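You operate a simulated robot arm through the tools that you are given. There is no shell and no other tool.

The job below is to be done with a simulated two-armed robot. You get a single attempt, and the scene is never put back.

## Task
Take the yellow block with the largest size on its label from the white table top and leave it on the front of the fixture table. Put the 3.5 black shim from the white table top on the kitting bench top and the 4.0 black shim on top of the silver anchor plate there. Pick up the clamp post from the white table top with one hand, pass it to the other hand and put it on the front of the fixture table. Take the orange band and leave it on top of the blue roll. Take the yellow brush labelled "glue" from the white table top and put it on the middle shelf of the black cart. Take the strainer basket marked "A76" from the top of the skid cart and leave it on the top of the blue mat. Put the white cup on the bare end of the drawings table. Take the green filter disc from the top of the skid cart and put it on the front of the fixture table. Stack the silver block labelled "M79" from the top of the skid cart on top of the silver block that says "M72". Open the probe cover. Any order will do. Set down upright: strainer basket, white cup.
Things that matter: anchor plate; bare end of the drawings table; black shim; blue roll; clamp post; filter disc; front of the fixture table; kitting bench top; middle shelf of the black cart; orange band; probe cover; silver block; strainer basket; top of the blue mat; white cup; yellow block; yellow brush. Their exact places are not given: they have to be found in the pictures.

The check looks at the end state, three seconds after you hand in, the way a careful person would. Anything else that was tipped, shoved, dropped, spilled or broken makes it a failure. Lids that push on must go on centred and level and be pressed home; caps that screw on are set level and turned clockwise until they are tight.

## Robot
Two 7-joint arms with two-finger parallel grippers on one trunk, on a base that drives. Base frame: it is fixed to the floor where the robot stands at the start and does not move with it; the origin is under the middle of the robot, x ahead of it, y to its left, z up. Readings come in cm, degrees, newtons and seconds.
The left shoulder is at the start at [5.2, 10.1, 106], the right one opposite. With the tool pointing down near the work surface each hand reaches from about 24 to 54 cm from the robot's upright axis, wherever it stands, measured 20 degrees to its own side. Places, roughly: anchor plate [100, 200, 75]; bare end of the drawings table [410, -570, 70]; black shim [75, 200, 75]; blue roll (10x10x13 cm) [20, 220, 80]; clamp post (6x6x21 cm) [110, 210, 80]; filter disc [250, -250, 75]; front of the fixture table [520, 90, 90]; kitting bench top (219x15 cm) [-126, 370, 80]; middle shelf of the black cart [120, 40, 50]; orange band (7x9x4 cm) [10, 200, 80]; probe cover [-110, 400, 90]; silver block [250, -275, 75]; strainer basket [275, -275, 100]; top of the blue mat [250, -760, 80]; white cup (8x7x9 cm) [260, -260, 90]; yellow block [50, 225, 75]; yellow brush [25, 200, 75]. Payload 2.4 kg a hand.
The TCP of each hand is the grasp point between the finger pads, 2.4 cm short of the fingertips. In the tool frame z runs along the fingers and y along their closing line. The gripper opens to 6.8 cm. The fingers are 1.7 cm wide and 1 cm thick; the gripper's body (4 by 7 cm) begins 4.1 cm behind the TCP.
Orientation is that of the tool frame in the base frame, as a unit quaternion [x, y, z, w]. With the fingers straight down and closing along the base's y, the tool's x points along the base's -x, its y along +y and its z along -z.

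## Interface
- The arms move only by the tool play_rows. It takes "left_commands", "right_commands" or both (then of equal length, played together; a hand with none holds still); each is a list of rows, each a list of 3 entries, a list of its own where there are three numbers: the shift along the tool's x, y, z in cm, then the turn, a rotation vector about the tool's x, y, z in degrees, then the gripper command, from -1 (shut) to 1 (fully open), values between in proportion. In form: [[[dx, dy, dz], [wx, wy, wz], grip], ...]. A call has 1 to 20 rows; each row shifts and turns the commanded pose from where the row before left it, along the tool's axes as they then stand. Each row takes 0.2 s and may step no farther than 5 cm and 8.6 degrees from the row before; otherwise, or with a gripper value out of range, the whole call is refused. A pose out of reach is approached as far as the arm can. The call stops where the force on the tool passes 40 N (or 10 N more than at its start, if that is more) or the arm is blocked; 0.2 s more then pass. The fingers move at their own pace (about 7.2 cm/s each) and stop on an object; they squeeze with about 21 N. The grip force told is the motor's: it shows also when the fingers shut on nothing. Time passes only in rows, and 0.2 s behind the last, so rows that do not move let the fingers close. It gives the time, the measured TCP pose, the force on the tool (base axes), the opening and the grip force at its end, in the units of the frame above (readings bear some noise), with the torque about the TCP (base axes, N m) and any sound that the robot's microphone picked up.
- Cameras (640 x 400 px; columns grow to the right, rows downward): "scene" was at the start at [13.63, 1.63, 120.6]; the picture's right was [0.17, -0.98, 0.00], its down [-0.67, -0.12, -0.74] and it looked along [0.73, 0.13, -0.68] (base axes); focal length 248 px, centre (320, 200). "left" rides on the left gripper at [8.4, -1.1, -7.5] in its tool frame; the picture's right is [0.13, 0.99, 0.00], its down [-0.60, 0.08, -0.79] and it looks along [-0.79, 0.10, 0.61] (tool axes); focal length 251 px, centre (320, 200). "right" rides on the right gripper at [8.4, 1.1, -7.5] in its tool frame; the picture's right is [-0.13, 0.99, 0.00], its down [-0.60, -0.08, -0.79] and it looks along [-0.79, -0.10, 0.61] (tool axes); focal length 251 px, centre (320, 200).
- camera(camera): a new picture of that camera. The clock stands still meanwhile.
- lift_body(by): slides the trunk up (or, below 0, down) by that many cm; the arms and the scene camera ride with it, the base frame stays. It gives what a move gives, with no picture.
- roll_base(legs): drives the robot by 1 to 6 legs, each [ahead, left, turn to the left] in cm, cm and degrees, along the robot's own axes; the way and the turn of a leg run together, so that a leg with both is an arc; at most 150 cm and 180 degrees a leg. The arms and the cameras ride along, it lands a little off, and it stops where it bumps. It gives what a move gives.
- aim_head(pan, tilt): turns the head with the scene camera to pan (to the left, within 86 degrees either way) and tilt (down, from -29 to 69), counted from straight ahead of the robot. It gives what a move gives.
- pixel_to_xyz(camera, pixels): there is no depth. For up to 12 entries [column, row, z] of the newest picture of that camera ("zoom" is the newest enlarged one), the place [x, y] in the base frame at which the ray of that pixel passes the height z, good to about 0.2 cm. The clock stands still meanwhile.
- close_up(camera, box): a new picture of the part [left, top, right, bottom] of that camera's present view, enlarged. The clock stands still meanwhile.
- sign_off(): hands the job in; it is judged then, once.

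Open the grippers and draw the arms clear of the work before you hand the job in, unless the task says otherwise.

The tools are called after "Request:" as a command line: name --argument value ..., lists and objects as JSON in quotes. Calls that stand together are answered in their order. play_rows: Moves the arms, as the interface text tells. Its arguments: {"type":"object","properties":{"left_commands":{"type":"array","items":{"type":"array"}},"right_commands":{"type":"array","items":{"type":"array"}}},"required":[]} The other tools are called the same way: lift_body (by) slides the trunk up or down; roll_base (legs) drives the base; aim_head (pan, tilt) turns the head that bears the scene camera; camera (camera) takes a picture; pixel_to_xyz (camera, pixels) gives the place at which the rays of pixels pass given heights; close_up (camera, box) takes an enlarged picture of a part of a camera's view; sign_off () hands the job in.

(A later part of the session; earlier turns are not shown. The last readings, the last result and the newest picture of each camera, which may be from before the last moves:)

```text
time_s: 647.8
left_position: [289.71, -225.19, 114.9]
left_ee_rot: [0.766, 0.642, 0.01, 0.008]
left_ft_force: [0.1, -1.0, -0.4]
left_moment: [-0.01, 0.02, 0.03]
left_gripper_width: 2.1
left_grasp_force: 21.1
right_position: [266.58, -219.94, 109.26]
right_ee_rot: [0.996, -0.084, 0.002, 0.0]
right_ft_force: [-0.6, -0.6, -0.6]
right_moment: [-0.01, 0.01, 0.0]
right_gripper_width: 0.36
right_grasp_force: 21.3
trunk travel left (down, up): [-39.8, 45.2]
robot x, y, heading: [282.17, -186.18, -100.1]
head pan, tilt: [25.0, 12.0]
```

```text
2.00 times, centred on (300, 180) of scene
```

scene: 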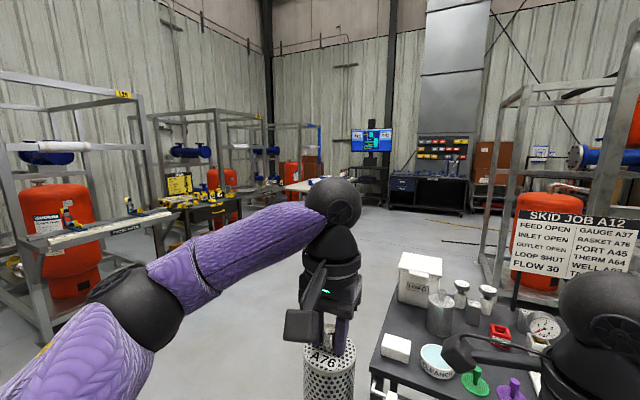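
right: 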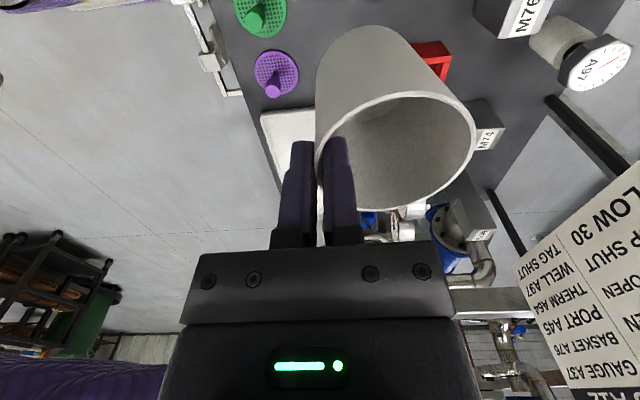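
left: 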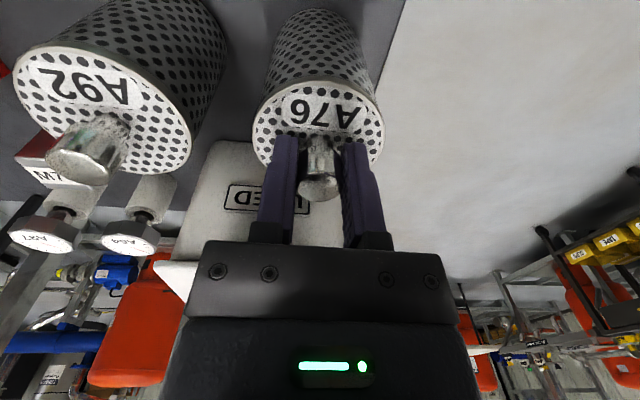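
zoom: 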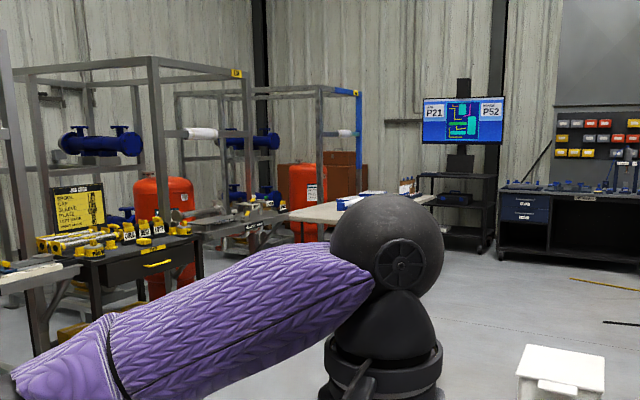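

The drawings table is beyond, near the screens; racks stand on the left. I measure the racks' nearest corners for the path.

Request:
pixel_to_xyz --camera "scene" --pixels '[[48, 348, 0], [165, 270, 0], [185, 245, 0], [150, 212, 75], [335, 195, 75], [300, 190, 75], [390, 205, 0], [460, 213, 0], [360, 190, 75], [260, 230, 0]]'

Request:
aim_head --pan 60 --tilt 20

Request:
camera --camera "scene"

```text
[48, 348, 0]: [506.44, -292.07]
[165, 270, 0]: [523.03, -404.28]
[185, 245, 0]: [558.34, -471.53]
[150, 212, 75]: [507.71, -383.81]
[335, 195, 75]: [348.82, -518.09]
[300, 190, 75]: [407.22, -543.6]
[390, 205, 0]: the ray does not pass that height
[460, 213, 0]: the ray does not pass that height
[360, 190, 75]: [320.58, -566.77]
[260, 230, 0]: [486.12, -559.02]
```

```text
time_s: 648.8
left_position: [289.77, -225.3, 114.96]
left_ee_rot: [0.766, 0.643, 0.01, 0.008]
left_ft_force: [0.2, -0.2, -1.0]
left_moment: [0.01, 0.01, 0.02]
left_gripper_width: 2.1
left_grasp_force: 20.4
right_position: [266.64, -219.9, 109.25]
right_ee_rot: [0.996, -0.085, 0.001, 0.001]
right_ft_force: [-0.4, 0.4, -0.3]
right_moment: [0.04, -0.01, 0.01]
right_gripper_width: 0.35
right_grasp_force: 21.2
trunk travel left (down, up): [-39.8, 45.2]
robot x, y, heading: [281.92, -186.3, -100.1]
head pan, tilt: [60.0, 20.0]
```

```text
taken
```

scene: 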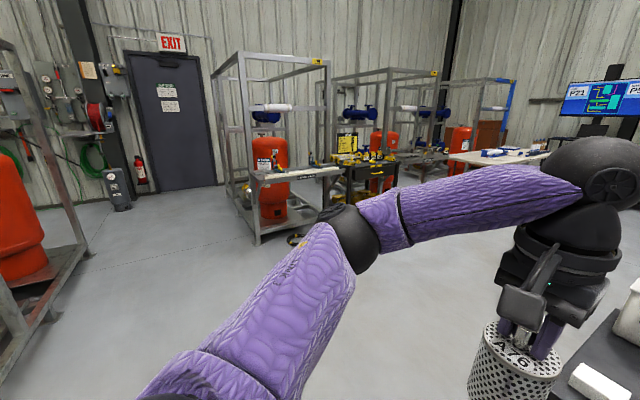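

The floor between the cart and the racks is open. I drive left and then down to about (366,−430) and look again.

Request:
roll_base --legs '[[0, 85, 0], [125, 22, 0], [95, 17, 0]]'

Request:
aim_head --pan 0 --tilt 20

Request:
camera --camera "scene"

Request:
aim_head --pan 40 --tilt 22

Request:
camera --camera "scene"

```text
time_s: 663.9
left_position: [377.16, -461.82, 115.17]
left_ee_rot: [0.759, 0.651, 0.009, 0.007]
left_ft_force: [0.2, 0.1, -1.0]
left_moment: [0.01, 0.0, 0.01]
left_gripper_width: 2.09
left_grasp_force: 21.0
right_position: [353.89, -457.27, 109.2]
right_ee_rot: [0.997, -0.073, 0.002, 0.0]
right_ft_force: [0.5, 0.6, -1.0]
right_moment: [0.0, 0.03, 0.02]
right_gripper_width: 0.35
right_grasp_force: 20.9
trunk travel left (down, up): [-39.8, 45.2]
robot x, y, heading: [368.65, -423.02, -98.6]
head pan, tilt: [60.0, 20.0]
```

```text
time_s: 665.2
left_position: [377.24, -461.93, 115.08]
left_ee_rot: [0.759, 0.651, 0.01, 0.008]
left_ft_force: [-0.2, 0.4, -0.8]
left_moment: [0.04, 0.0, -0.03]
left_gripper_width: 2.09
left_grasp_force: 20.7
right_position: [354.1, -457.09, 109.1]
right_ee_rot: [0.997, -0.074, 0.001, 0.0]
right_ft_force: [-0.7, 0.8, -0.2]
right_moment: [0.04, 0.02, 0.03]
right_gripper_width: 0.37
right_grasp_force: 20.9
trunk travel left (down, up): [-39.8, 45.2]
robot x, y, heading: [368.45, -423.05, -98.5]
head pan, tilt: [0.0, 20.0]
```

```text
taken
```

scene: 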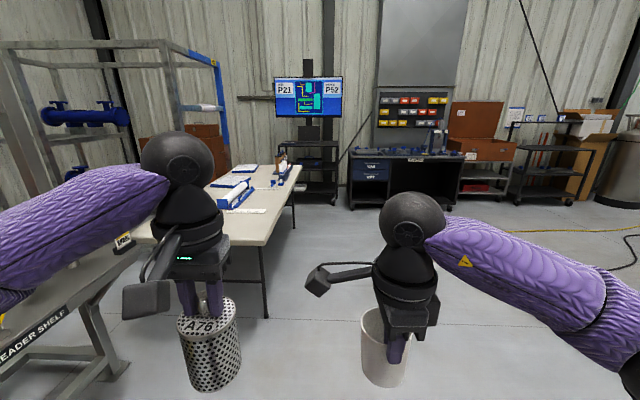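

```text
time_s: 666.2
left_position: [377.17, -461.93, 115.01]
left_ee_rot: [0.758, 0.652, 0.009, 0.008]
left_ft_force: [0.1, 0.1, -0.2]
left_moment: [-0.02, 0.01, 0.02]
left_gripper_width: 2.09
left_grasp_force: 21.4
right_position: [353.95, -457.17, 109.31]
right_ee_rot: [0.997, -0.074, 0.002, 0.0]
right_ft_force: [0.1, 0.5, 0.1]
right_moment: [-0.03, 0.02, -0.02]
right_gripper_width: 0.34
right_grasp_force: 20.8
trunk travel left (down, up): [-39.8, 45.2]
robot x, y, heading: [368.9, -423.22, -98.7]
head pan, tilt: [40.0, 22.0]
```

```text
taken
```

scene: 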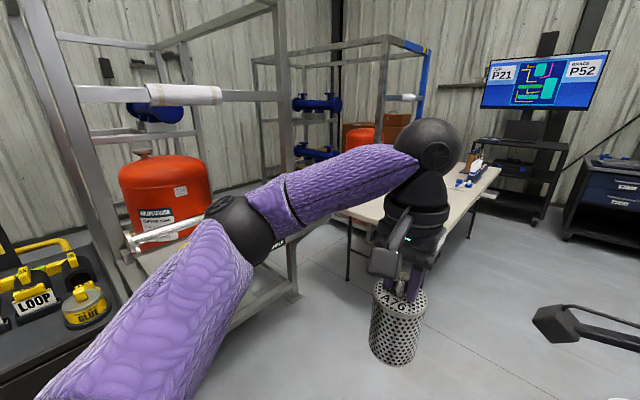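

The drawings table's near end looks bare; the bench with drawers further back likely carries the blue mat. I look straight ahead again and measure.

Request:
aim_head --pan 0 --tilt 20

Request:
close_up --camera "scene" --box '[120, 120, 480, 320]'

Request:
pixel_to_xyz --camera "scene" --pixels '[[265, 246, 73], [240, 230, 73], [300, 170, 73], [290, 182, 73], [260, 205, 73], [267, 318, 0], [294, 228, 0], [350, 160, 80], [460, 162, 80], [110, 310, 20]]'

```text
time_s: 667.3
left_position: [377.22, -461.94, 114.95]
left_ee_rot: [0.758, 0.652, 0.009, 0.008]
left_ft_force: [0.4, 0.6, -0.4]
left_moment: [-0.02, -0.01, -0.01]
left_gripper_width: 2.08
left_grasp_force: 21.3
right_position: [353.96, -457.12, 109.1]
right_ee_rot: [0.997, -0.073, 0.002, 0.0]
right_ft_force: [0.5, -0.1, -0.1]
right_moment: [0.04, 0.0, 0.0]
right_gripper_width: 0.33
right_grasp_force: 21.6
trunk travel left (down, up): [-39.8, 45.2]
robot x, y, heading: [368.46, -423.42, -98.8]
head pan, tilt: [0.0, 20.0]
```

```text
1.78 times, centred on (300, 220) of scene
```

zoom: 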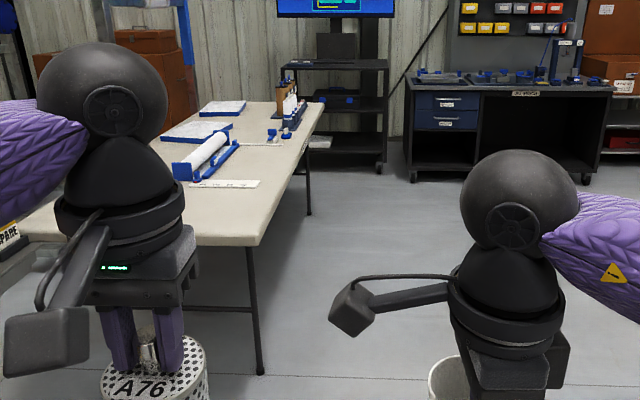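

```text
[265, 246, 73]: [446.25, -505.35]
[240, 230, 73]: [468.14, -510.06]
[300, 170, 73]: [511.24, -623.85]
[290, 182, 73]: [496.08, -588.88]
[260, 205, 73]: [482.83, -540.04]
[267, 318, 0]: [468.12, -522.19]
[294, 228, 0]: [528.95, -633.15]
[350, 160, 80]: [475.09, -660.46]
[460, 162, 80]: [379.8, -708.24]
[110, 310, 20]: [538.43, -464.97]
```

Those values referred to the older panned picture. I take a fresh picture and measure again.

Request:
camera --camera "scene"

Request:
pixel_to_xyz --camera "scene" --pixels '[[265, 246, 73], [240, 230, 73], [300, 170, 73], [290, 182, 73], [232, 215, 73], [267, 318, 0], [294, 228, 0], [350, 160, 80], [460, 162, 80], [262, 212, 73], [405, 155, 80], [130, 235, 73]]'

```text
taken
```

scene: 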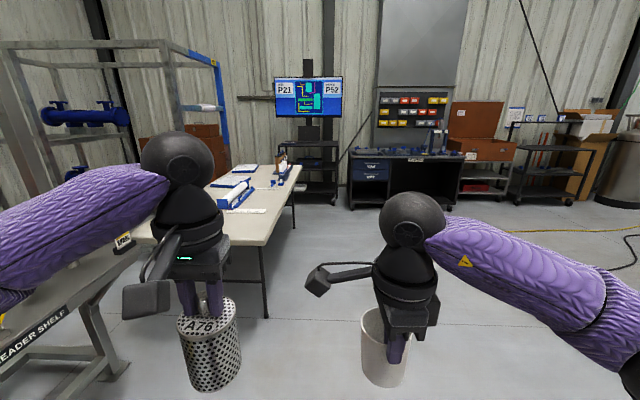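

```text
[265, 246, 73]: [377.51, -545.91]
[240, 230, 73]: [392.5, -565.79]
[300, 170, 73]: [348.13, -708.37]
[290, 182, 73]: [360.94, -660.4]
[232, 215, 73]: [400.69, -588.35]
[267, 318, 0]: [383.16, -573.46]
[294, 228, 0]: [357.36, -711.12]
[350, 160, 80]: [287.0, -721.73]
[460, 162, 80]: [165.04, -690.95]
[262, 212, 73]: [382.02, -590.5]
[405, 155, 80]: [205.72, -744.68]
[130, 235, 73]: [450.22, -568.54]
```

The table's near (bare) end starts at y≈−546…−553, x≈378–450. I drive to about (385,−490) and look down at it.

Request:
roll_base --legs '[[62, 25, -1.5]]'

Request:
aim_head --pan 10 --tilt 35

Request:
camera --camera "scene"

Request:
aim_head --pan 70 --tilt 30

Request:
camera --camera "scene"

```text
time_s: 671.0
left_position: [390.85, -527.46, 114.92]
left_ee_rot: [0.768, 0.641, 0.009, 0.008]
left_ft_force: [-0.1, -1.1, -1.1]
left_moment: [0.01, 0.04, 0.0]
left_gripper_width: 2.09
left_grasp_force: 21.2
right_position: [367.67, -522.1, 109.19]
right_ee_rot: [0.996, -0.086, 0.002, 0.0]
right_ft_force: [-0.1, 0.5, -0.2]
right_moment: [0.02, 0.01, 0.01]
right_gripper_width: 0.33
right_grasp_force: 21.3
trunk travel left (down, up): [-39.8, 45.2]
robot x, y, heading: [383.15, -488.53, -100.1]
head pan, tilt: [0.0, 20.0]
```

```text
time_s: 671.8
left_position: [390.74, -527.4, 115.03]
left_ee_rot: [0.767, 0.641, 0.009, 0.008]
left_ft_force: [-0.4, -0.3, -1.7]
left_moment: [0.01, 0.0, -0.01]
left_gripper_width: 2.1
left_grasp_force: 21.0
right_position: [367.83, -521.99, 109.24]
right_ee_rot: [0.996, -0.086, 0.002, 0.0]
right_ft_force: [-0.3, 0.6, -0.7]
right_moment: [0.04, 0.01, -0.01]
right_gripper_width: 0.32
right_grasp_force: 21.0
trunk travel left (down, up): [-39.8, 45.2]
robot x, y, heading: [383.28, -488.28, -100.1]
head pan, tilt: [10.0, 35.0]
```

```text
taken
```

scene: 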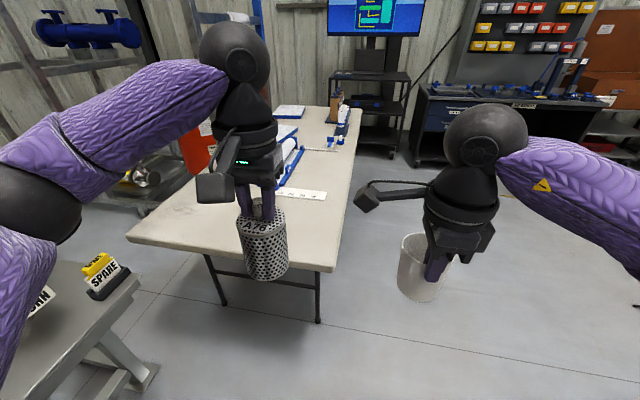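

```text
time_s: 673.1
left_position: [390.69, -527.34, 115.03]
left_ee_rot: [0.767, 0.641, 0.009, 0.008]
left_ft_force: [-1.1, 0.4, -0.5]
left_moment: [0.02, 0.03, 0.01]
left_gripper_width: 2.1
left_grasp_force: 20.9
right_position: [367.69, -521.94, 109.19]
right_ee_rot: [0.996, -0.085, 0.001, 0.001]
right_ft_force: [1.1, -0.3, -0.3]
right_moment: [0.03, 0.02, 0.0]
right_gripper_width: 0.36
right_grasp_force: 20.9
trunk travel left (down, up): [-39.8, 45.2]
robot x, y, heading: [383.06, -488.48, -100.2]
head pan, tilt: [70.0, 30.0]
```

```text
taken
```

scene: 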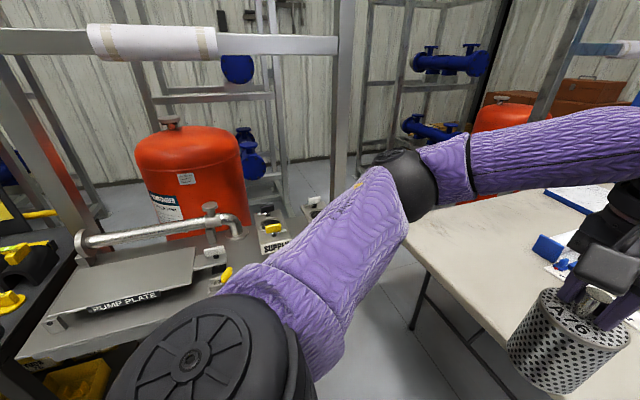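

The bare end is right ahead; on the left a rack shelf with SPARE and PUMP PLATE parts is close. I take the picture again and measure both.

Request:
aim_head --pan 10 --tilt 35

Request:
camera --camera "scene"

Request:
pixel_to_xyz --camera "scene" --pixels '[[330, 268, 73], [128, 238, 73], [200, 220, 73], [300, 235, 73], [318, 322, 0], [221, 304, 0], [100, 295, 80], [140, 283, 78], [120, 240, 78], [155, 368, 0], [300, 195, 73], [352, 200, 73]]'

```text
time_s: 674.4
left_position: [390.74, -527.43, 115.0]
left_ee_rot: [0.767, 0.641, 0.01, 0.008]
left_ft_force: [0.0, 0.0, -0.7]
left_moment: [-0.02, 0.0, 0.0]
left_gripper_width: 2.1
left_grasp_force: 21.2
right_position: [367.64, -522.02, 109.25]
right_ee_rot: [0.996, -0.085, 0.002, 0.0]
right_ft_force: [-0.5, 0.2, 0.8]
right_moment: [0.0, 0.01, -0.02]
right_gripper_width: 0.35
right_grasp_force: 20.8
trunk travel left (down, up): [-39.8, 45.2]
robot x, y, heading: [383.18, -488.64, -100.3]
head pan, tilt: [10.0, 35.0]
```

```text
taken
```

scene: 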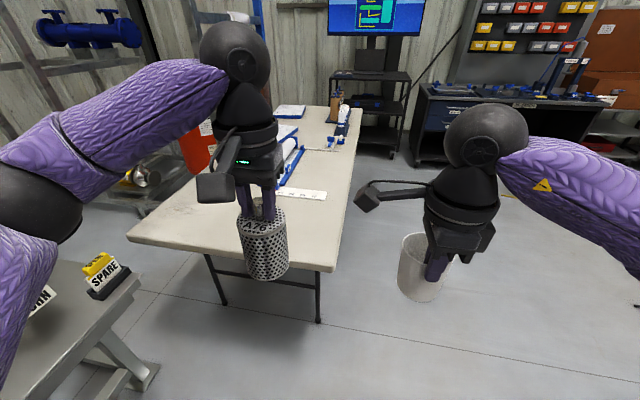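

```text
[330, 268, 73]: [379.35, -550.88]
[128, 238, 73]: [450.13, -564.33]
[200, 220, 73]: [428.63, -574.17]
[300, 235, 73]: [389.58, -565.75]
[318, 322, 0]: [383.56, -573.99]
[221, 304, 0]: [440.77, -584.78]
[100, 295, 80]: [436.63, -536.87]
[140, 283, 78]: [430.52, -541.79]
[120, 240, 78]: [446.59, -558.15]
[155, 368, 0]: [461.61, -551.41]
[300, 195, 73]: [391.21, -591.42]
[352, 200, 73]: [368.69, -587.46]
```

The bare end spans (379,−551)–(450,−564). I'll set the cup at about (392,−566): I move forward and then left so the right hand hovers there.

Request:
roll_base --legs '[[31, 0, 0], [0, 31, 0]]'

Request:
aim_head --pan 0 --tilt 55

Request:
camera --camera "scene"

Request:
camera --camera "right"

```text
time_s: 678.1
left_position: [415.62, -563.45, 114.98]
left_ee_rot: [0.768, 0.64, 0.009, 0.009]
left_ft_force: [-0.4, 0.7, -0.4]
left_moment: [0.0, -0.02, 0.02]
left_gripper_width: 2.09
left_grasp_force: 21.3
right_position: [392.48, -558.04, 109.14]
right_ee_rot: [0.996, -0.087, 0.001, 0.0]
right_ft_force: [0.4, -0.1, -0.2]
right_moment: [0.03, -0.04, -0.01]
right_gripper_width: 0.32
right_grasp_force: 20.9
trunk travel left (down, up): [-39.8, 45.2]
robot x, y, heading: [407.68, -524.43, -100.3]
head pan, tilt: [10.0, 35.0]
```

```text
time_s: 679.0
left_position: [415.65, -563.49, 115.03]
left_ee_rot: [0.768, 0.64, 0.009, 0.008]
left_ft_force: [-0.2, -1.1, -0.4]
left_moment: [-0.04, -0.02, -0.01]
left_gripper_width: 2.07
left_grasp_force: 21.0
right_position: [392.51, -557.98, 109.21]
right_ee_rot: [0.996, -0.088, 0.001, 0.001]
right_ft_force: [0.1, 0.5, -0.8]
right_moment: [0.02, -0.03, -0.02]
right_gripper_width: 0.35
right_grasp_force: 20.9
trunk travel left (down, up): [-39.8, 45.2]
robot x, y, heading: [407.64, -524.59, -100.3]
head pan, tilt: [0.0, 55.0]
```

```text
taken
```

scene: 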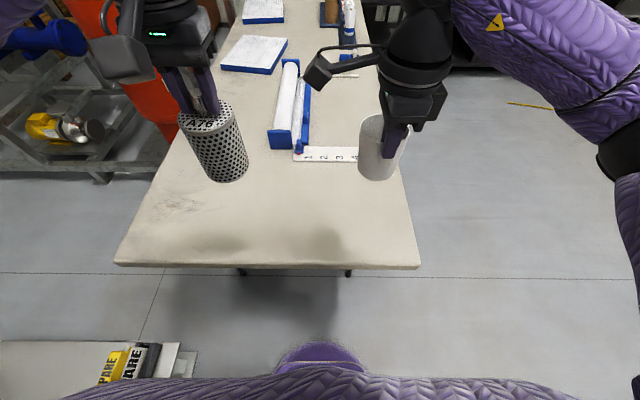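

```text
taken
```

right: 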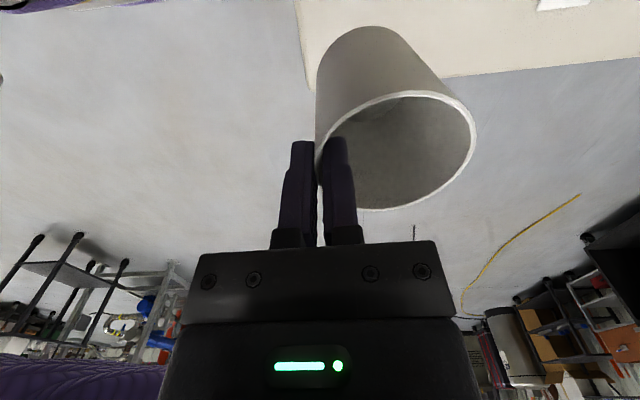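

The bare end is free. I move the cup 6 cm further in and lower it to about 4 cm above the table.

Request:
play_rows --right_commands '[[[1, 3, 0], [0, 0, 0], -1], [[1, 3, 0], [0, 0, 0], -1], [[0, 0, 4], [0, 0, 0], -1], [[0, 0, 4], [0, 0, 0], -1], [[0, 0, 4], [0, 0, 0], -1], [[0, 0, 4], [0, 0, 0], -1], [[0, 0, 4], [0, 0, 0], -1], [[0, 0, 3], [0, 0, 0], -1], [[0, 0, 0], [0, 0, 0], -1]]'

Request:
camera --camera "scene"

Request:
camera --camera "right"

```text
time_s: 681.0
left_position: [415.56, -563.36, 114.98]
left_ee_rot: [0.768, 0.64, 0.01, 0.009]
left_ft_force: [-0.2, -0.7, 0.4]
left_moment: [0.04, 0.0, 0.0]
left_gripper_width: 2.12
left_grasp_force: 20.7
right_position: [393.38, -564.29, 86.28]
right_ee_rot: [0.996, -0.087, 0.002, 0.0]
right_ft_force: [-0.5, -0.2, 0.2]
right_moment: [0.03, -0.01, 0.01]
right_gripper_width: 0.32
right_grasp_force: 21.2
trunk travel left (down, up): [-39.8, 45.2]
robot x, y, heading: [407.99, -524.53, -100.2]
head pan, tilt: [0.0, 55.0]
```

```text
taken
```

scene: 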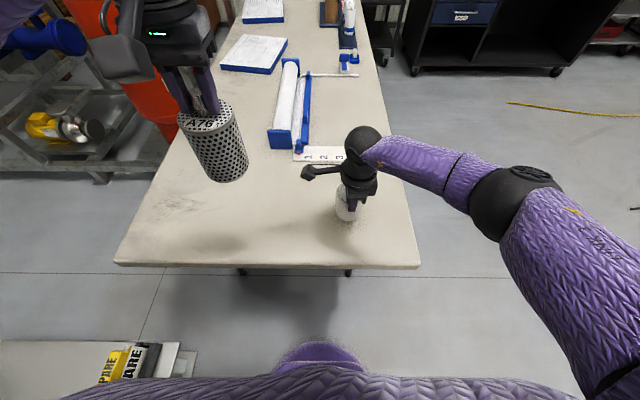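

```text
taken
```

right: 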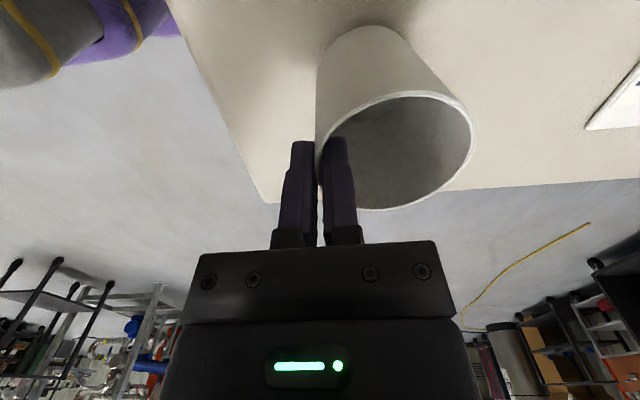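

The cup hangs upright 4–5 cm above the table. I lower it in decreasing steps until it touches.

Request:
play_rows --right_commands '[[[0, 0, 1.2], [0, 0, 0], -1], [[0, 0, 1.0], [0, 0, 0], -1], [[0, 0, 0.6], [0, 0, 0], -1], [[0, 0, 0.4], [0, 0, 0], -1], [[0, 0, 0.3], [0, 0, 0], -1], [[0, 0, 0], [0, 0, 0], -1]]'

Request:
play_rows --right_commands '[[[0, 0, 0.25], [0, 0, 0], -1], [[0, 0, 0.25], [0, 0, 0], -1], [[0, 0, 0], [0, 0, 0], -1]]'

```text
time_s: 682.4
left_position: [415.52, -563.45, 114.9]
left_ee_rot: [0.768, 0.641, 0.01, 0.008]
left_ft_force: [0.2, -0.1, 0.1]
left_moment: [0.01, -0.01, 0.01]
left_gripper_width: 2.07
left_grasp_force: 21.3
right_position: [393.53, -564.21, 82.77]
right_ee_rot: [0.996, -0.087, 0.001, 0.0]
right_ft_force: [0.1, -0.9, 0.5]
right_moment: [-0.09, 0.02, 0.02]
right_gripper_width: 0.31
right_grasp_force: 20.8
trunk travel left (down, up): [-39.8, 45.2]
robot x, y, heading: [408.05, -524.27, -100.4]
head pan, tilt: [0.0, 55.0]
```

```text
time_s: 683.2
left_position: [415.54, -563.26, 115.12]
left_ee_rot: [0.768, 0.64, 0.008, 0.008]
left_ft_force: [-0.8, -0.9, -1.3]
left_moment: [0.01, 0.02, -0.02]
left_gripper_width: 2.1
left_grasp_force: 21.2
right_position: [393.55, -564.24, 82.3]
right_ee_rot: [0.996, -0.087, 0.001, 0.001]
right_ft_force: [1.4, 3.7, 14.6]
right_moment: [-0.45, -0.11, 0.08]
right_gripper_width: 0.35
right_grasp_force: 20.8
trunk travel left (down, up): [-39.8, 45.2]
robot x, y, heading: [407.76, -524.47, -100.4]
head pan, tilt: [0.0, 55.0]
```

The cup stands on the table (14.6 N). I open the fingers slightly and draw straight up.

Request:
play_rows --right_commands '[[[0, 0, -0.1], [0, 0, 0], -1], [[0, 0, 0], [0, 0, 0], -0.1], [[0, 0, 0], [0, 0, 0], -0.1], [[0, 0, 0], [0, 0, 0], -0.1], [[0, 0, -1], [0, 0, 0], -0.1], [[0, 0, -2], [0, 0, 0], -0.1], [[0, 0, -3], [0, 0, 0], -0.1], [[0, 0, -4], [0, 0, 0], -0.1], [[0, 0, -4], [0, 0, 0], -0.1], [[0, -2, -3], [0, 0, 0], -0.1], [[0, -3, -2], [0, 0, 0], -0.1]]'

Request:
camera --camera "scene"

Request:
camera --camera "right"

```text
time_s: 685.6
left_position: [415.43, -563.51, 115.06]
left_ee_rot: [0.768, 0.641, 0.009, 0.008]
left_ft_force: [-0.5, 0.5, -1.1]
left_moment: [0.02, 0.02, 0.05]
left_gripper_width: 2.11
left_grasp_force: 21.1
right_position: [394.21, -559.32, 101.29]
right_ee_rot: [0.996, -0.088, 0.002, 0.0]
right_ft_force: [0.2, -0.2, -0.1]
right_moment: [0.02, -0.01, 0.0]
right_gripper_width: 3.07
right_grasp_force: 0.2
trunk travel left (down, up): [-39.8, 45.2]
robot x, y, heading: [407.72, -524.41, -100.5]
head pan, tilt: [0.0, 55.0]
```

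```text
taken
```

scene: 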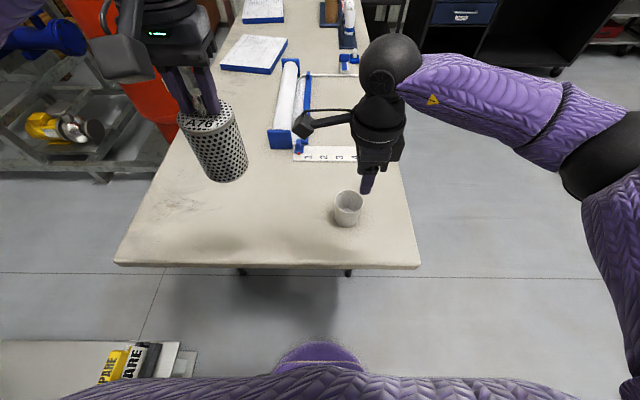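

```text
taken
```

right: 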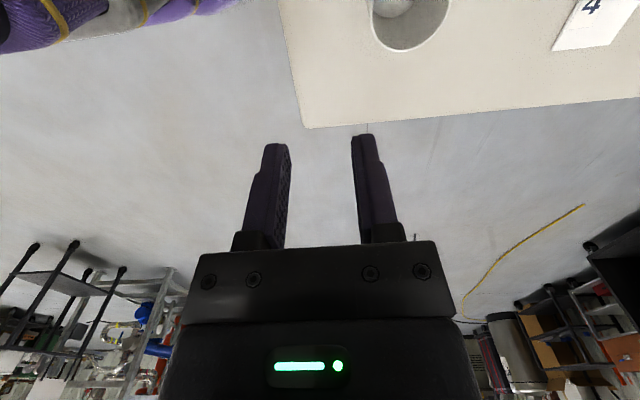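

The cup stands upright on the bare end. I back away, turn the right hand to normal, and drive round the table's right side toward the bench with the blue mat.

Request:
roll_base --legs '[[-30, 0, 0], [0, -100, 0]]'

Request:
play_rows --right_commands '[[[0, 0, 0], [0, 0, -6], 1], [[0, 0, 0], [0, 0, -6], 1], [[0, 0, 0], [0, 0, -6], 1], [[0, 0, 0], [0, 0, -6], 1], [[0, 0, 0], [0, 0, -6], 1], [[0, 0, 0], [0, 0, -6], 1], [[0, 0, 0], [0, 0, -6], 1], [[0, 0, 0], [0, 0, -6], 1], [[0, 0, 0], [0, 0, -6], 1], [[0, 0, 0], [0, 0, -6], 1], [[0, 0, 0], [0, 0, -6], 1], [[0, 0, 0], [0, 0, -6], 1], [[0, 0, 0], [0, 0, -6], 1], [[0, 0, 0], [0, 0, -6], 1], [[0, 0, 0], [0, 0, -6], 1]]'

Request:
aim_head --pan 0 --tilt 22

Request:
camera --camera "scene"

Request:
close_up --camera "scene" --box '[160, 90, 480, 290]'

```text
time_s: 692.4
left_position: [322.6, -516.24, 114.98]
left_ee_rot: [0.769, 0.639, 0.009, 0.008]
left_ft_force: [0.1, 0.5, -1.0]
left_moment: [-0.01, 0.0, -0.04]
left_gripper_width: 2.1
left_grasp_force: 20.8
right_position: [301.36, -512.05, 101.21]
right_ee_rot: [0.996, -0.088, 0.002, 0.0]
right_ft_force: [-0.4, 0.2, 0.4]
right_moment: [0.0, -0.02, -0.03]
right_gripper_width: 3.07
right_grasp_force: 0.2
trunk travel left (down, up): [-39.8, 45.2]
robot x, y, heading: [315.28, -477.26, -100.6]
head pan, tilt: [0.0, 55.0]
```

```text
time_s: 695.6
left_position: [322.73, -516.22, 115.05]
left_ee_rot: [0.769, 0.639, 0.009, 0.008]
left_ft_force: [-0.5, -0.7, -1.6]
left_moment: [0.01, 0.0, -0.01]
left_gripper_width: 2.09
left_grasp_force: 20.8
right_position: [301.44, -512.22, 101.31]
right_ee_rot: [0.767, 0.642, 0.002, 0.001]
right_ft_force: [0.1, 0.7, 0.3]
right_moment: [0.03, -0.02, -0.02]
right_gripper_width: 6.79
right_grasp_force: 0.2
trunk travel left (down, up): [-39.8, 45.2]
robot x, y, heading: [314.67, -477.05, -100.6]
head pan, tilt: [0.0, 55.0]
```

```text
time_s: 696.6
left_position: [322.57, -516.17, 114.96]
left_ee_rot: [0.769, 0.639, 0.008, 0.008]
left_ft_force: [0.0, -0.8, -0.8]
left_moment: [0.02, 0.02, 0.0]
left_gripper_width: 2.09
left_grasp_force: 20.7
right_position: [301.27, -512.18, 101.41]
right_ee_rot: [0.767, 0.641, 0.001, 0.002]
right_ft_force: [-0.4, 0.4, 0.0]
right_moment: [-0.01, 0.0, 0.03]
right_gripper_width: 6.8
right_grasp_force: 0.1
trunk travel left (down, up): [-39.8, 45.2]
robot x, y, heading: [314.98, -477.11, -100.2]
head pan, tilt: [0.0, 22.0]
```

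```text
taken
```

scene: 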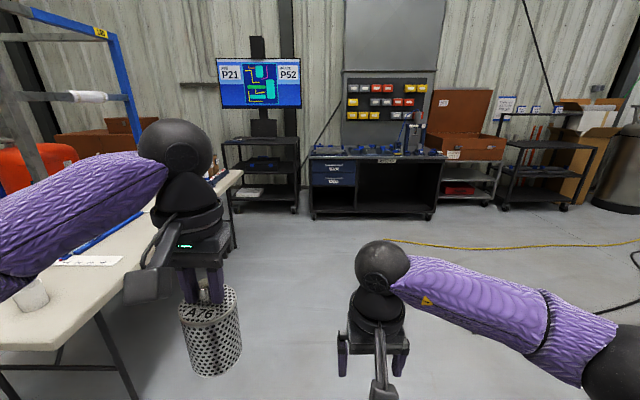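

```text
2.00 times, centred on (320, 190) of scene
```

zoom: 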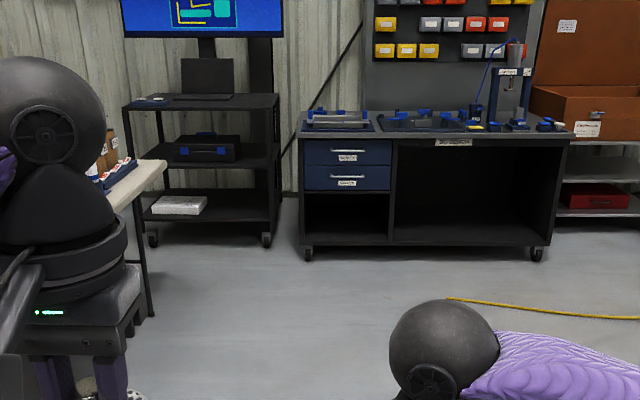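

The bench ahead has a mat with blue tools on top. I measure its front and drive closer.

Request:
pixel_to_xyz --camera "scene" --pixels '[[314, 219, 0], [430, 219, 0], [309, 158, 85], [446, 160, 85], [316, 152, 87], [238, 212, 0], [240, 175, 74], [30, 350, 74]]'

Request:
roll_base --legs '[[95, -30, 0]]'

Request:
aim_head --pan 0 --tilt 28

Request:
camera --camera "scene"

```text
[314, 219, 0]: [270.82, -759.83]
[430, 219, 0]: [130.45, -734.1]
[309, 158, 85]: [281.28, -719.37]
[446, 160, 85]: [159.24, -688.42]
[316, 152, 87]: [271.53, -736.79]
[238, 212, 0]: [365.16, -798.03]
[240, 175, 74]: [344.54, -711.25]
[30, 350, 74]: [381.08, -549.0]
```

```text
time_s: 701.7
left_position: [275.76, -604.07, 115.0]
left_ee_rot: [0.769, 0.639, 0.01, 0.009]
left_ft_force: [-0.3, 0.4, -0.3]
left_moment: [0.01, 0.03, 0.0]
left_gripper_width: 2.1
left_grasp_force: 20.6
right_position: [254.54, -599.88, 101.35]
right_ee_rot: [0.767, 0.642, 0.001, 0.001]
right_ft_force: [0.1, -0.6, -0.3]
right_moment: [0.02, 0.03, -0.01]
right_gripper_width: 6.79
right_grasp_force: 0.1
trunk travel left (down, up): [-39.8, 45.2]
robot x, y, heading: [268.19, -565.03, -100.7]
head pan, tilt: [0.0, 22.0]
```

```text
time_s: 702.4
left_position: [275.89, -604.1, 115.02]
left_ee_rot: [0.769, 0.639, 0.009, 0.008]
left_ft_force: [0.4, 0.2, -0.1]
left_moment: [0.0, -0.03, -0.01]
left_gripper_width: 2.08
left_grasp_force: 20.6
right_position: [254.53, -599.94, 101.42]
right_ee_rot: [0.768, 0.641, 0.0, 0.001]
right_ft_force: [0.5, -0.1, -0.4]
right_moment: [0.0, 0.01, -0.01]
right_gripper_width: 6.81
right_grasp_force: 0.0
trunk travel left (down, up): [-39.8, 45.2]
robot x, y, heading: [268.39, -565.19, -100.4]
head pan, tilt: [0.0, 28.0]
```

```text
taken
```

scene: 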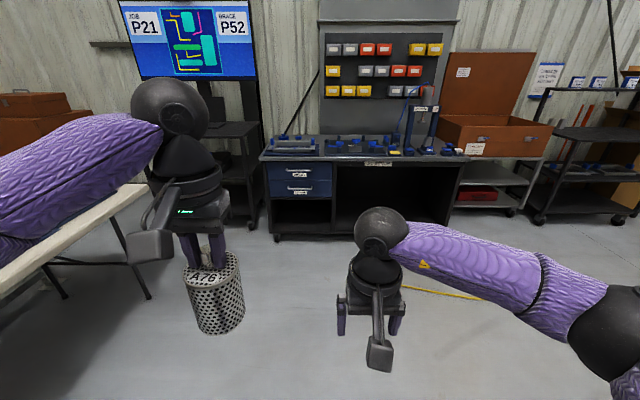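

I measure the bench again from this closer view to get its true height and front line.

Request:
pixel_to_xyz --camera "scene" --pixels '[[278, 237, 0], [448, 237, 0], [262, 162, 80], [262, 162, 76], [468, 165, 80], [468, 165, 76], [330, 163, 78], [60, 295, 0], [150, 298, 0]]'

Request:
close_up --camera "scene" --box '[240, 100, 490, 250]'

```text
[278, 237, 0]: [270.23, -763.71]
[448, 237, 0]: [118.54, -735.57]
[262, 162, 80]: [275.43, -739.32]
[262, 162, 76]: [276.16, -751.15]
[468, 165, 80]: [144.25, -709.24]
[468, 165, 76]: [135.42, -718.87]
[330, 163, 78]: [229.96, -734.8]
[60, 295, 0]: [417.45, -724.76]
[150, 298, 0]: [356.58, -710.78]
```

```text
2.56 times, centred on (365, 175) of scene
```

zoom: 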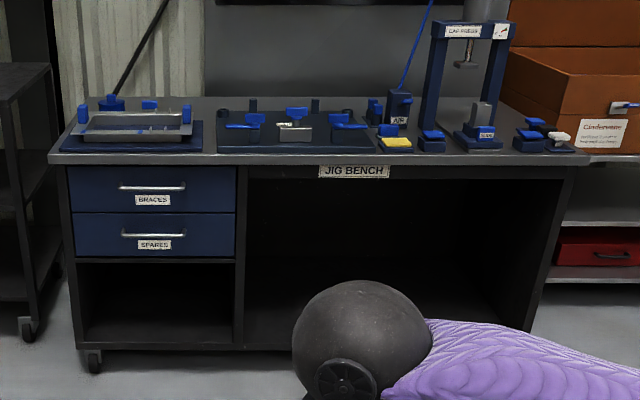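

It is the JIG BENCH, with a dark-blue mat at its left end carrying a metal frame. I drive 75 cm closer for a better look.

Request:
roll_base --legs '[[75, 0, 0]]'

Request:
aim_head --pan 0 --tilt 32

Request:
camera --camera "scene"

Request:
close_up --camera "scene" --box '[200, 90, 450, 250]'

```text
time_s: 706.5
left_position: [262.24, -677.67, 114.93]
left_ee_rot: [0.768, 0.64, 0.009, 0.009]
left_ft_force: [-0.2, 0.9, 0.0]
left_moment: [0.04, 0.01, 0.0]
left_gripper_width: 2.11
left_grasp_force: 20.9
right_position: [240.7, -673.56, 101.31]
right_ee_rot: [0.767, 0.642, 0.001, 0.001]
right_ft_force: [-0.2, -0.2, 0.1]
right_moment: [0.0, 0.01, 0.0]
right_gripper_width: 6.79
right_grasp_force: 0.1
trunk travel left (down, up): [-39.8, 45.2]
robot x, y, heading: [254.48, -638.38, -100.6]
head pan, tilt: [0.0, 28.0]
```

```text
time_s: 707.1
left_position: [262.25, -677.69, 114.94]
left_ee_rot: [0.77, 0.638, 0.009, 0.009]
left_ft_force: [-0.2, 0.3, -1.5]
left_moment: [0.04, -0.01, 0.03]
left_gripper_width: 2.09
left_grasp_force: 20.5
right_position: [240.89, -673.53, 101.37]
right_ee_rot: [0.767, 0.641, 0.0, 0.001]
right_ft_force: [-0.3, -0.8, -0.2]
right_moment: [-0.02, 0.02, 0.0]
right_gripper_width: 6.81
right_grasp_force: 0.0
trunk travel left (down, up): [-39.8, 45.2]
robot x, y, heading: [254.74, -638.43, -100.3]
head pan, tilt: [0.0, 32.0]
```

```text
taken
```

scene: 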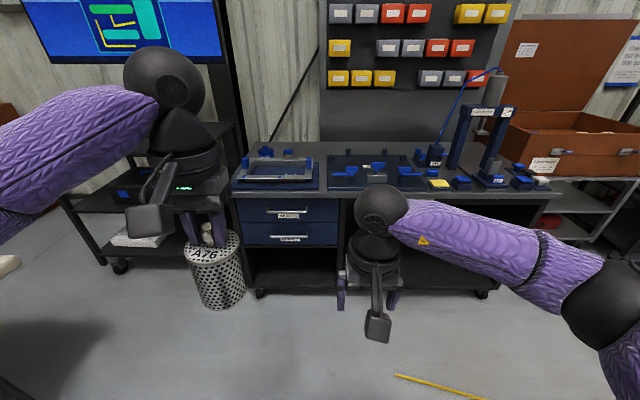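

```text
2.50 times, centred on (325, 170) of scene
```

zoom: 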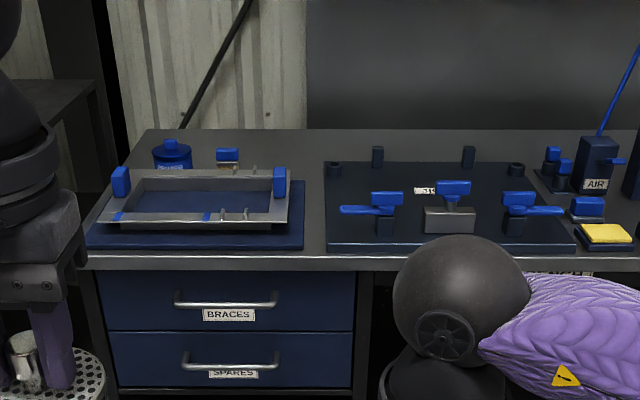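

The dark-blue mat lies under a metal frame at the bench's left end. I move 35 cm closer and look steeply down to see its free area.

Request:
roll_base --legs '[[32, 0, 0]]'

Request:
aim_head --pan 5 --tilt 50

Request:
camera --camera "scene"

Request:
close_up --camera "scene" --box '[200, 100, 400, 240]'

```text
time_s: 709.2
left_position: [256.35, -709.04, 115.02]
left_ee_rot: [0.769, 0.639, 0.01, 0.008]
left_ft_force: [-0.1, 0.3, 0.5]
left_moment: [0.02, 0.03, -0.03]
left_gripper_width: 2.1
left_grasp_force: 21.0
right_position: [235.14, -705.03, 101.33]
right_ee_rot: [0.768, 0.641, 0.002, 0.0]
right_ft_force: [-0.1, -0.3, 0.3]
right_moment: [0.03, 0.04, 0.03]
right_gripper_width: 6.82
right_grasp_force: 0.1
trunk travel left (down, up): [-39.8, 45.2]
robot x, y, heading: [248.92, -669.98, -100.4]
head pan, tilt: [0.0, 32.0]
```

```text
time_s: 710.0
left_position: [256.47, -709.08, 115.01]
left_ee_rot: [0.769, 0.639, 0.009, 0.009]
left_ft_force: [-0.1, -0.6, -0.8]
left_moment: [0.01, -0.02, 0.02]
left_gripper_width: 2.11
left_grasp_force: 20.8
right_position: [235.18, -704.96, 101.37]
right_ee_rot: [0.767, 0.642, 0.002, 0.001]
right_ft_force: [0.4, 0.4, 0.0]
right_moment: [0.03, 0.0, 0.01]
right_gripper_width: 6.81
right_grasp_force: 0.0
trunk travel left (down, up): [-39.8, 45.2]
robot x, y, heading: [248.87, -670.16, -100.6]
head pan, tilt: [5.0, 50.0]
```

```text
taken
```

scene: 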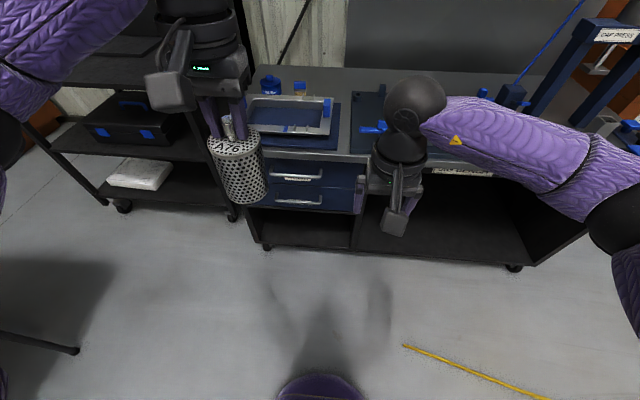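

```text
2.86 times, centred on (300, 170) of scene
```

zoom: 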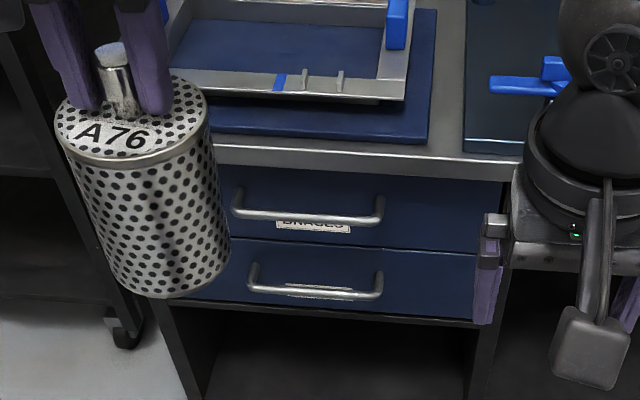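

Two views put the mat near z≈74–75 and its front edge near y≈−755. I measure the frame's inner area at that height.

Request:
pixel_to_xyz --camera "zoom" --pixels '[[175, 65, 75], [375, 75, 75], [285, 45, 75], [195, 18, 75], [385, 12, 75], [425, 142, 74.5], [220, 130, 74.5], [435, 10, 74.5], [300, 160, 73.5]]'

Request:
roll_base --legs '[[38, 0, 0]]'

Request:
aim_head --pan 5 --tilt 50

Request:
camera --camera "scene"

Request:
close_up --camera "scene" --box '[190, 120, 390, 270]'

```text
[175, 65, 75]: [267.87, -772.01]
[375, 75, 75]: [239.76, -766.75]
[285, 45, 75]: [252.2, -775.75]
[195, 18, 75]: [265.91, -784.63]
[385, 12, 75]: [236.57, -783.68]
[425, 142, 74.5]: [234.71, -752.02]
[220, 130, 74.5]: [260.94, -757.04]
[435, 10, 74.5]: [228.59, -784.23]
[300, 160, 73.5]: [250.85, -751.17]
```

```text
time_s: 712.5
left_position: [249.28, -746.53, 114.84]
left_ee_rot: [0.771, 0.637, 0.008, 0.008]
left_ft_force: [-0.3, -0.1, -0.2]
left_moment: [0.04, -0.01, 0.0]
left_gripper_width: 2.07
left_grasp_force: 21.2
right_position: [227.98, -742.36, 101.25]
right_ee_rot: [0.769, 0.64, 0.001, 0.001]
right_ft_force: [0.2, 0.0, 0.1]
right_moment: [0.0, 0.01, -0.01]
right_gripper_width: 6.83
right_grasp_force: 0.1
trunk travel left (down, up): [-39.8, 45.2]
robot x, y, heading: [241.99, -707.43, -100.9]
head pan, tilt: [5.0, 50.0]
```

```text
time_s: 713.1
left_position: [249.25, -746.56, 115.02]
left_ee_rot: [0.77, 0.637, 0.01, 0.009]
left_ft_force: [-0.4, -0.9, -0.7]
left_moment: [0.03, 0.0, 0.0]
left_gripper_width: 2.09
left_grasp_force: 21.3
right_position: [227.96, -742.43, 101.2]
right_ee_rot: [0.769, 0.639, 0.001, 0.002]
right_ft_force: [0.1, -0.6, 0.2]
right_moment: [0.03, 0.01, 0.03]
right_gripper_width: 6.8
right_grasp_force: 0.0
trunk travel left (down, up): [-39.8, 45.2]
robot x, y, heading: [241.87, -707.28, -100.8]
head pan, tilt: [5.0, 50.0]
```

```text
taken
```

scene: 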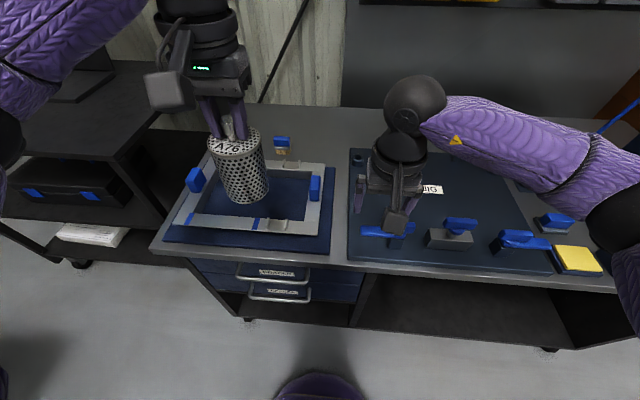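

```text
2.67 times, centred on (290, 195) of scene
```

zoom: 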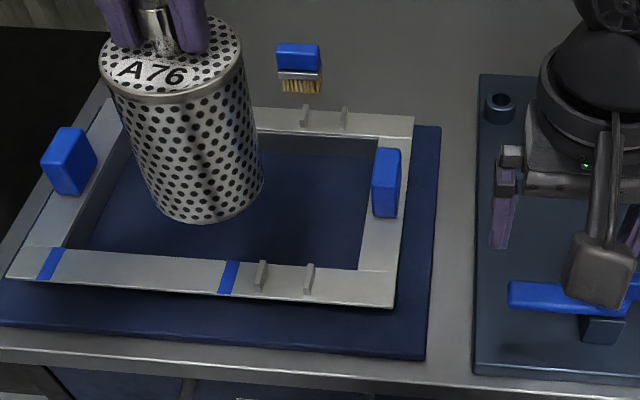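

The frame's inside shows free mat, roughly zoom (70–365,130–265). I measure it and pick the centre for the basket.

Request:
pixel_to_xyz --camera "zoom" --pixels '[[75, 248, 75], [360, 268, 75], [365, 160, 75], [130, 130, 75], [230, 195, 75], [420, 355, 74.5], [440, 128, 74.5], [5, 325, 74.5], [215, 258, 77], [385, 140, 77], [200, 365, 73.5], [245, 200, 75]]'

```text
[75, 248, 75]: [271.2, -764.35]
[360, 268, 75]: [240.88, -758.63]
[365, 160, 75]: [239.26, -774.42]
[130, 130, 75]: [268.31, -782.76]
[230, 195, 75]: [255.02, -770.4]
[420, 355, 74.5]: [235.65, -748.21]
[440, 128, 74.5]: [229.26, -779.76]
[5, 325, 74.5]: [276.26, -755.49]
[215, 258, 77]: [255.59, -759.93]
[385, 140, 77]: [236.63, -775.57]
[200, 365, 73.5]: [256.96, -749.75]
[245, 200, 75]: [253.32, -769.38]
```

I need to come closer, but a monitor cart stands left of the bench near my left elbow. I look left to judge that clearance.

Request:
aim_head --pan 45 --tilt 35

Request:
camera --camera "scene"

Request:
pixel_to_xyz --camera "scene" --pixels '[[330, 240, 0], [420, 210, 100], [300, 150, 100], [420, 300, 0], [250, 260, 0], [450, 200, 78], [380, 90, 105]]'

```text
time_s: 714.1
left_position: [249.22, -746.55, 114.92]
left_ee_rot: [0.771, 0.637, 0.009, 0.008]
left_ft_force: [-0.5, 0.2, -1.3]
left_moment: [0.0, 0.01, -0.01]
left_gripper_width: 2.1
left_grasp_force: 20.4
right_position: [227.94, -742.41, 101.42]
right_ee_rot: [0.769, 0.639, 0.002, 0.002]
right_ft_force: [0.2, -0.4, 0.7]
right_moment: [0.01, 0.0, 0.05]
right_gripper_width: 6.79
right_grasp_force: 0.2
trunk travel left (down, up): [-39.8, 45.2]
robot x, y, heading: [241.98, -707.62, -100.7]
head pan, tilt: [45.0, 35.0]
```

```text
taken
```

scene: 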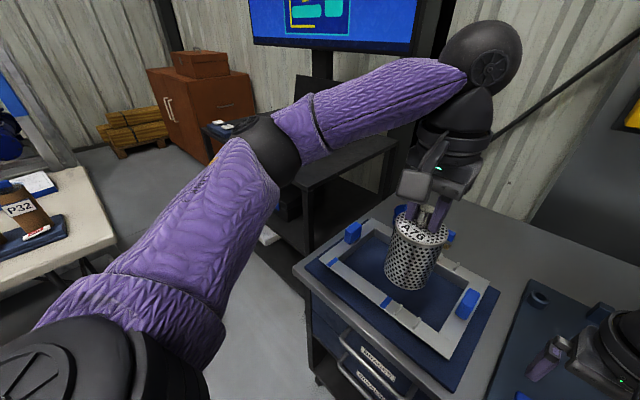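

```text
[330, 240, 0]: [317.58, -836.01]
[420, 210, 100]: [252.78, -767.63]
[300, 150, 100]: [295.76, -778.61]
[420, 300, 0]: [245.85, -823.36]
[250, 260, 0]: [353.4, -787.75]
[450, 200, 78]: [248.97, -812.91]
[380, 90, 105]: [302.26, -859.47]
```

The elbow (z≈115) clears the monitor cart's shelf (z≈94). I raise the right hand a bit and drive 16 cm closer.

Request:
play_rows --right_commands '[[[0, 0, -4], [0, 0, 0], 1], [[0, 0, -4], [0, 0, 0], 1]]'

Request:
roll_base --legs '[[16, 1.6, 0]]'

Request:
aim_head --pan 15 --tilt 55

Request:
camera --camera "scene"

Request:
close_up --camera "scene" --box '[200, 100, 420, 260]'

```text
time_s: 714.7
left_position: [249.26, -746.54, 114.89]
left_ee_rot: [0.771, 0.637, 0.009, 0.008]
left_ft_force: [0.4, -0.7, -0.2]
left_moment: [0.03, 0.01, 0.01]
left_gripper_width: 2.1
left_grasp_force: 21.4
right_position: [228.0, -742.3, 109.4]
right_ee_rot: [0.768, 0.64, 0.001, 0.001]
right_ft_force: [0.8, 0.4, 0.2]
right_moment: [0.01, 0.0, 0.0]
right_gripper_width: 6.81
right_grasp_force: 0.1
trunk travel left (down, up): [-39.8, 45.2]
robot x, y, heading: [242.08, -707.72, -101.0]
head pan, tilt: [45.0, 35.0]
```

```text
time_s: 716.1
left_position: [248.1, -762.64, 115.01]
left_ee_rot: [0.77, 0.638, 0.009, 0.008]
left_ft_force: [0.0, -0.1, -1.0]
left_moment: [0.04, -0.03, -0.03]
left_gripper_width: 2.09
left_grasp_force: 21.2
right_position: [226.61, -758.38, 109.34]
right_ee_rot: [0.768, 0.641, 0.001, 0.002]
right_ft_force: [0.1, -0.3, -0.6]
right_moment: [-0.01, 0.0, -0.01]
right_gripper_width: 6.79
right_grasp_force: 0.1
trunk travel left (down, up): [-39.8, 45.2]
robot x, y, heading: [240.74, -723.45, -100.5]
head pan, tilt: [45.0, 35.0]
```

```text
time_s: 717.1
left_position: [247.9, -762.51, 114.92]
left_ee_rot: [0.77, 0.638, 0.009, 0.008]
left_ft_force: [0.9, -0.4, -0.8]
left_moment: [-0.01, -0.01, 0.03]
left_gripper_width: 2.1
left_grasp_force: 20.3
right_position: [226.63, -758.24, 109.18]
right_ee_rot: [0.769, 0.64, 0.001, 0.001]
right_ft_force: [0.4, 0.7, 1.1]
right_moment: [0.04, 0.02, -0.01]
right_gripper_width: 6.78
right_grasp_force: 0.0
trunk travel left (down, up): [-39.8, 45.2]
robot x, y, heading: [240.68, -723.67, -100.6]
head pan, tilt: [15.0, 55.0]
```

```text
taken
```

scene: 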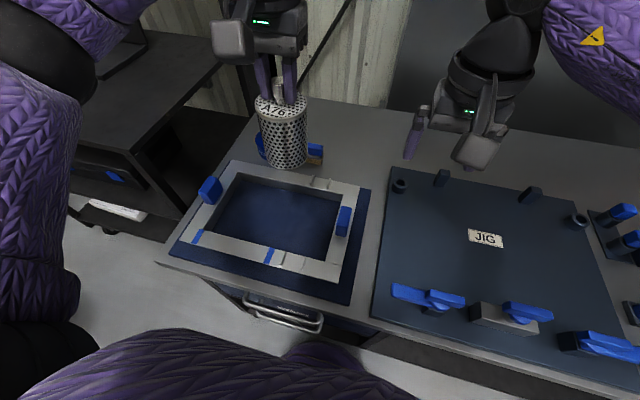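

```text
2.50 times, centred on (310, 180) of scene
```

zoom: 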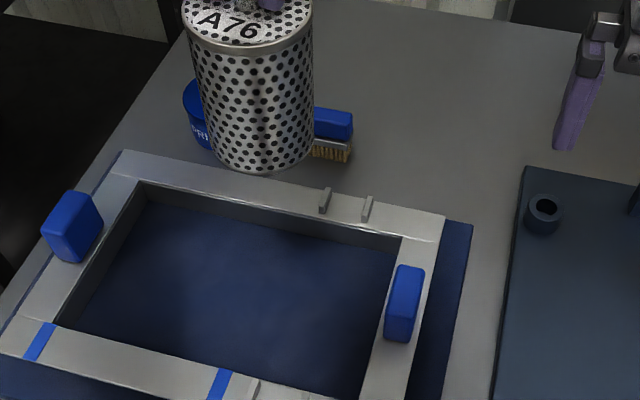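

The frame's inside is fully visible now. I measure the inner area again from this steep view.

Request:
pixel_to_xyz --camera "zoom" --pixels '[[80, 322, 79], [150, 200, 79], [393, 250, 79], [365, 385, 79], [240, 288, 79], [240, 288, 76], [455, 225, 79], [440, 215, 82], [125, 152, 82]]'

```text
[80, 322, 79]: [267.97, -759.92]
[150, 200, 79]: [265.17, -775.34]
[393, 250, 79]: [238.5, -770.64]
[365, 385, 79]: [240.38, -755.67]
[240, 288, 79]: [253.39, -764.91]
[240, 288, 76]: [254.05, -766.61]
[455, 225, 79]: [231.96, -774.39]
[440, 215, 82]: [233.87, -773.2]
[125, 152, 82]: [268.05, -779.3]
```

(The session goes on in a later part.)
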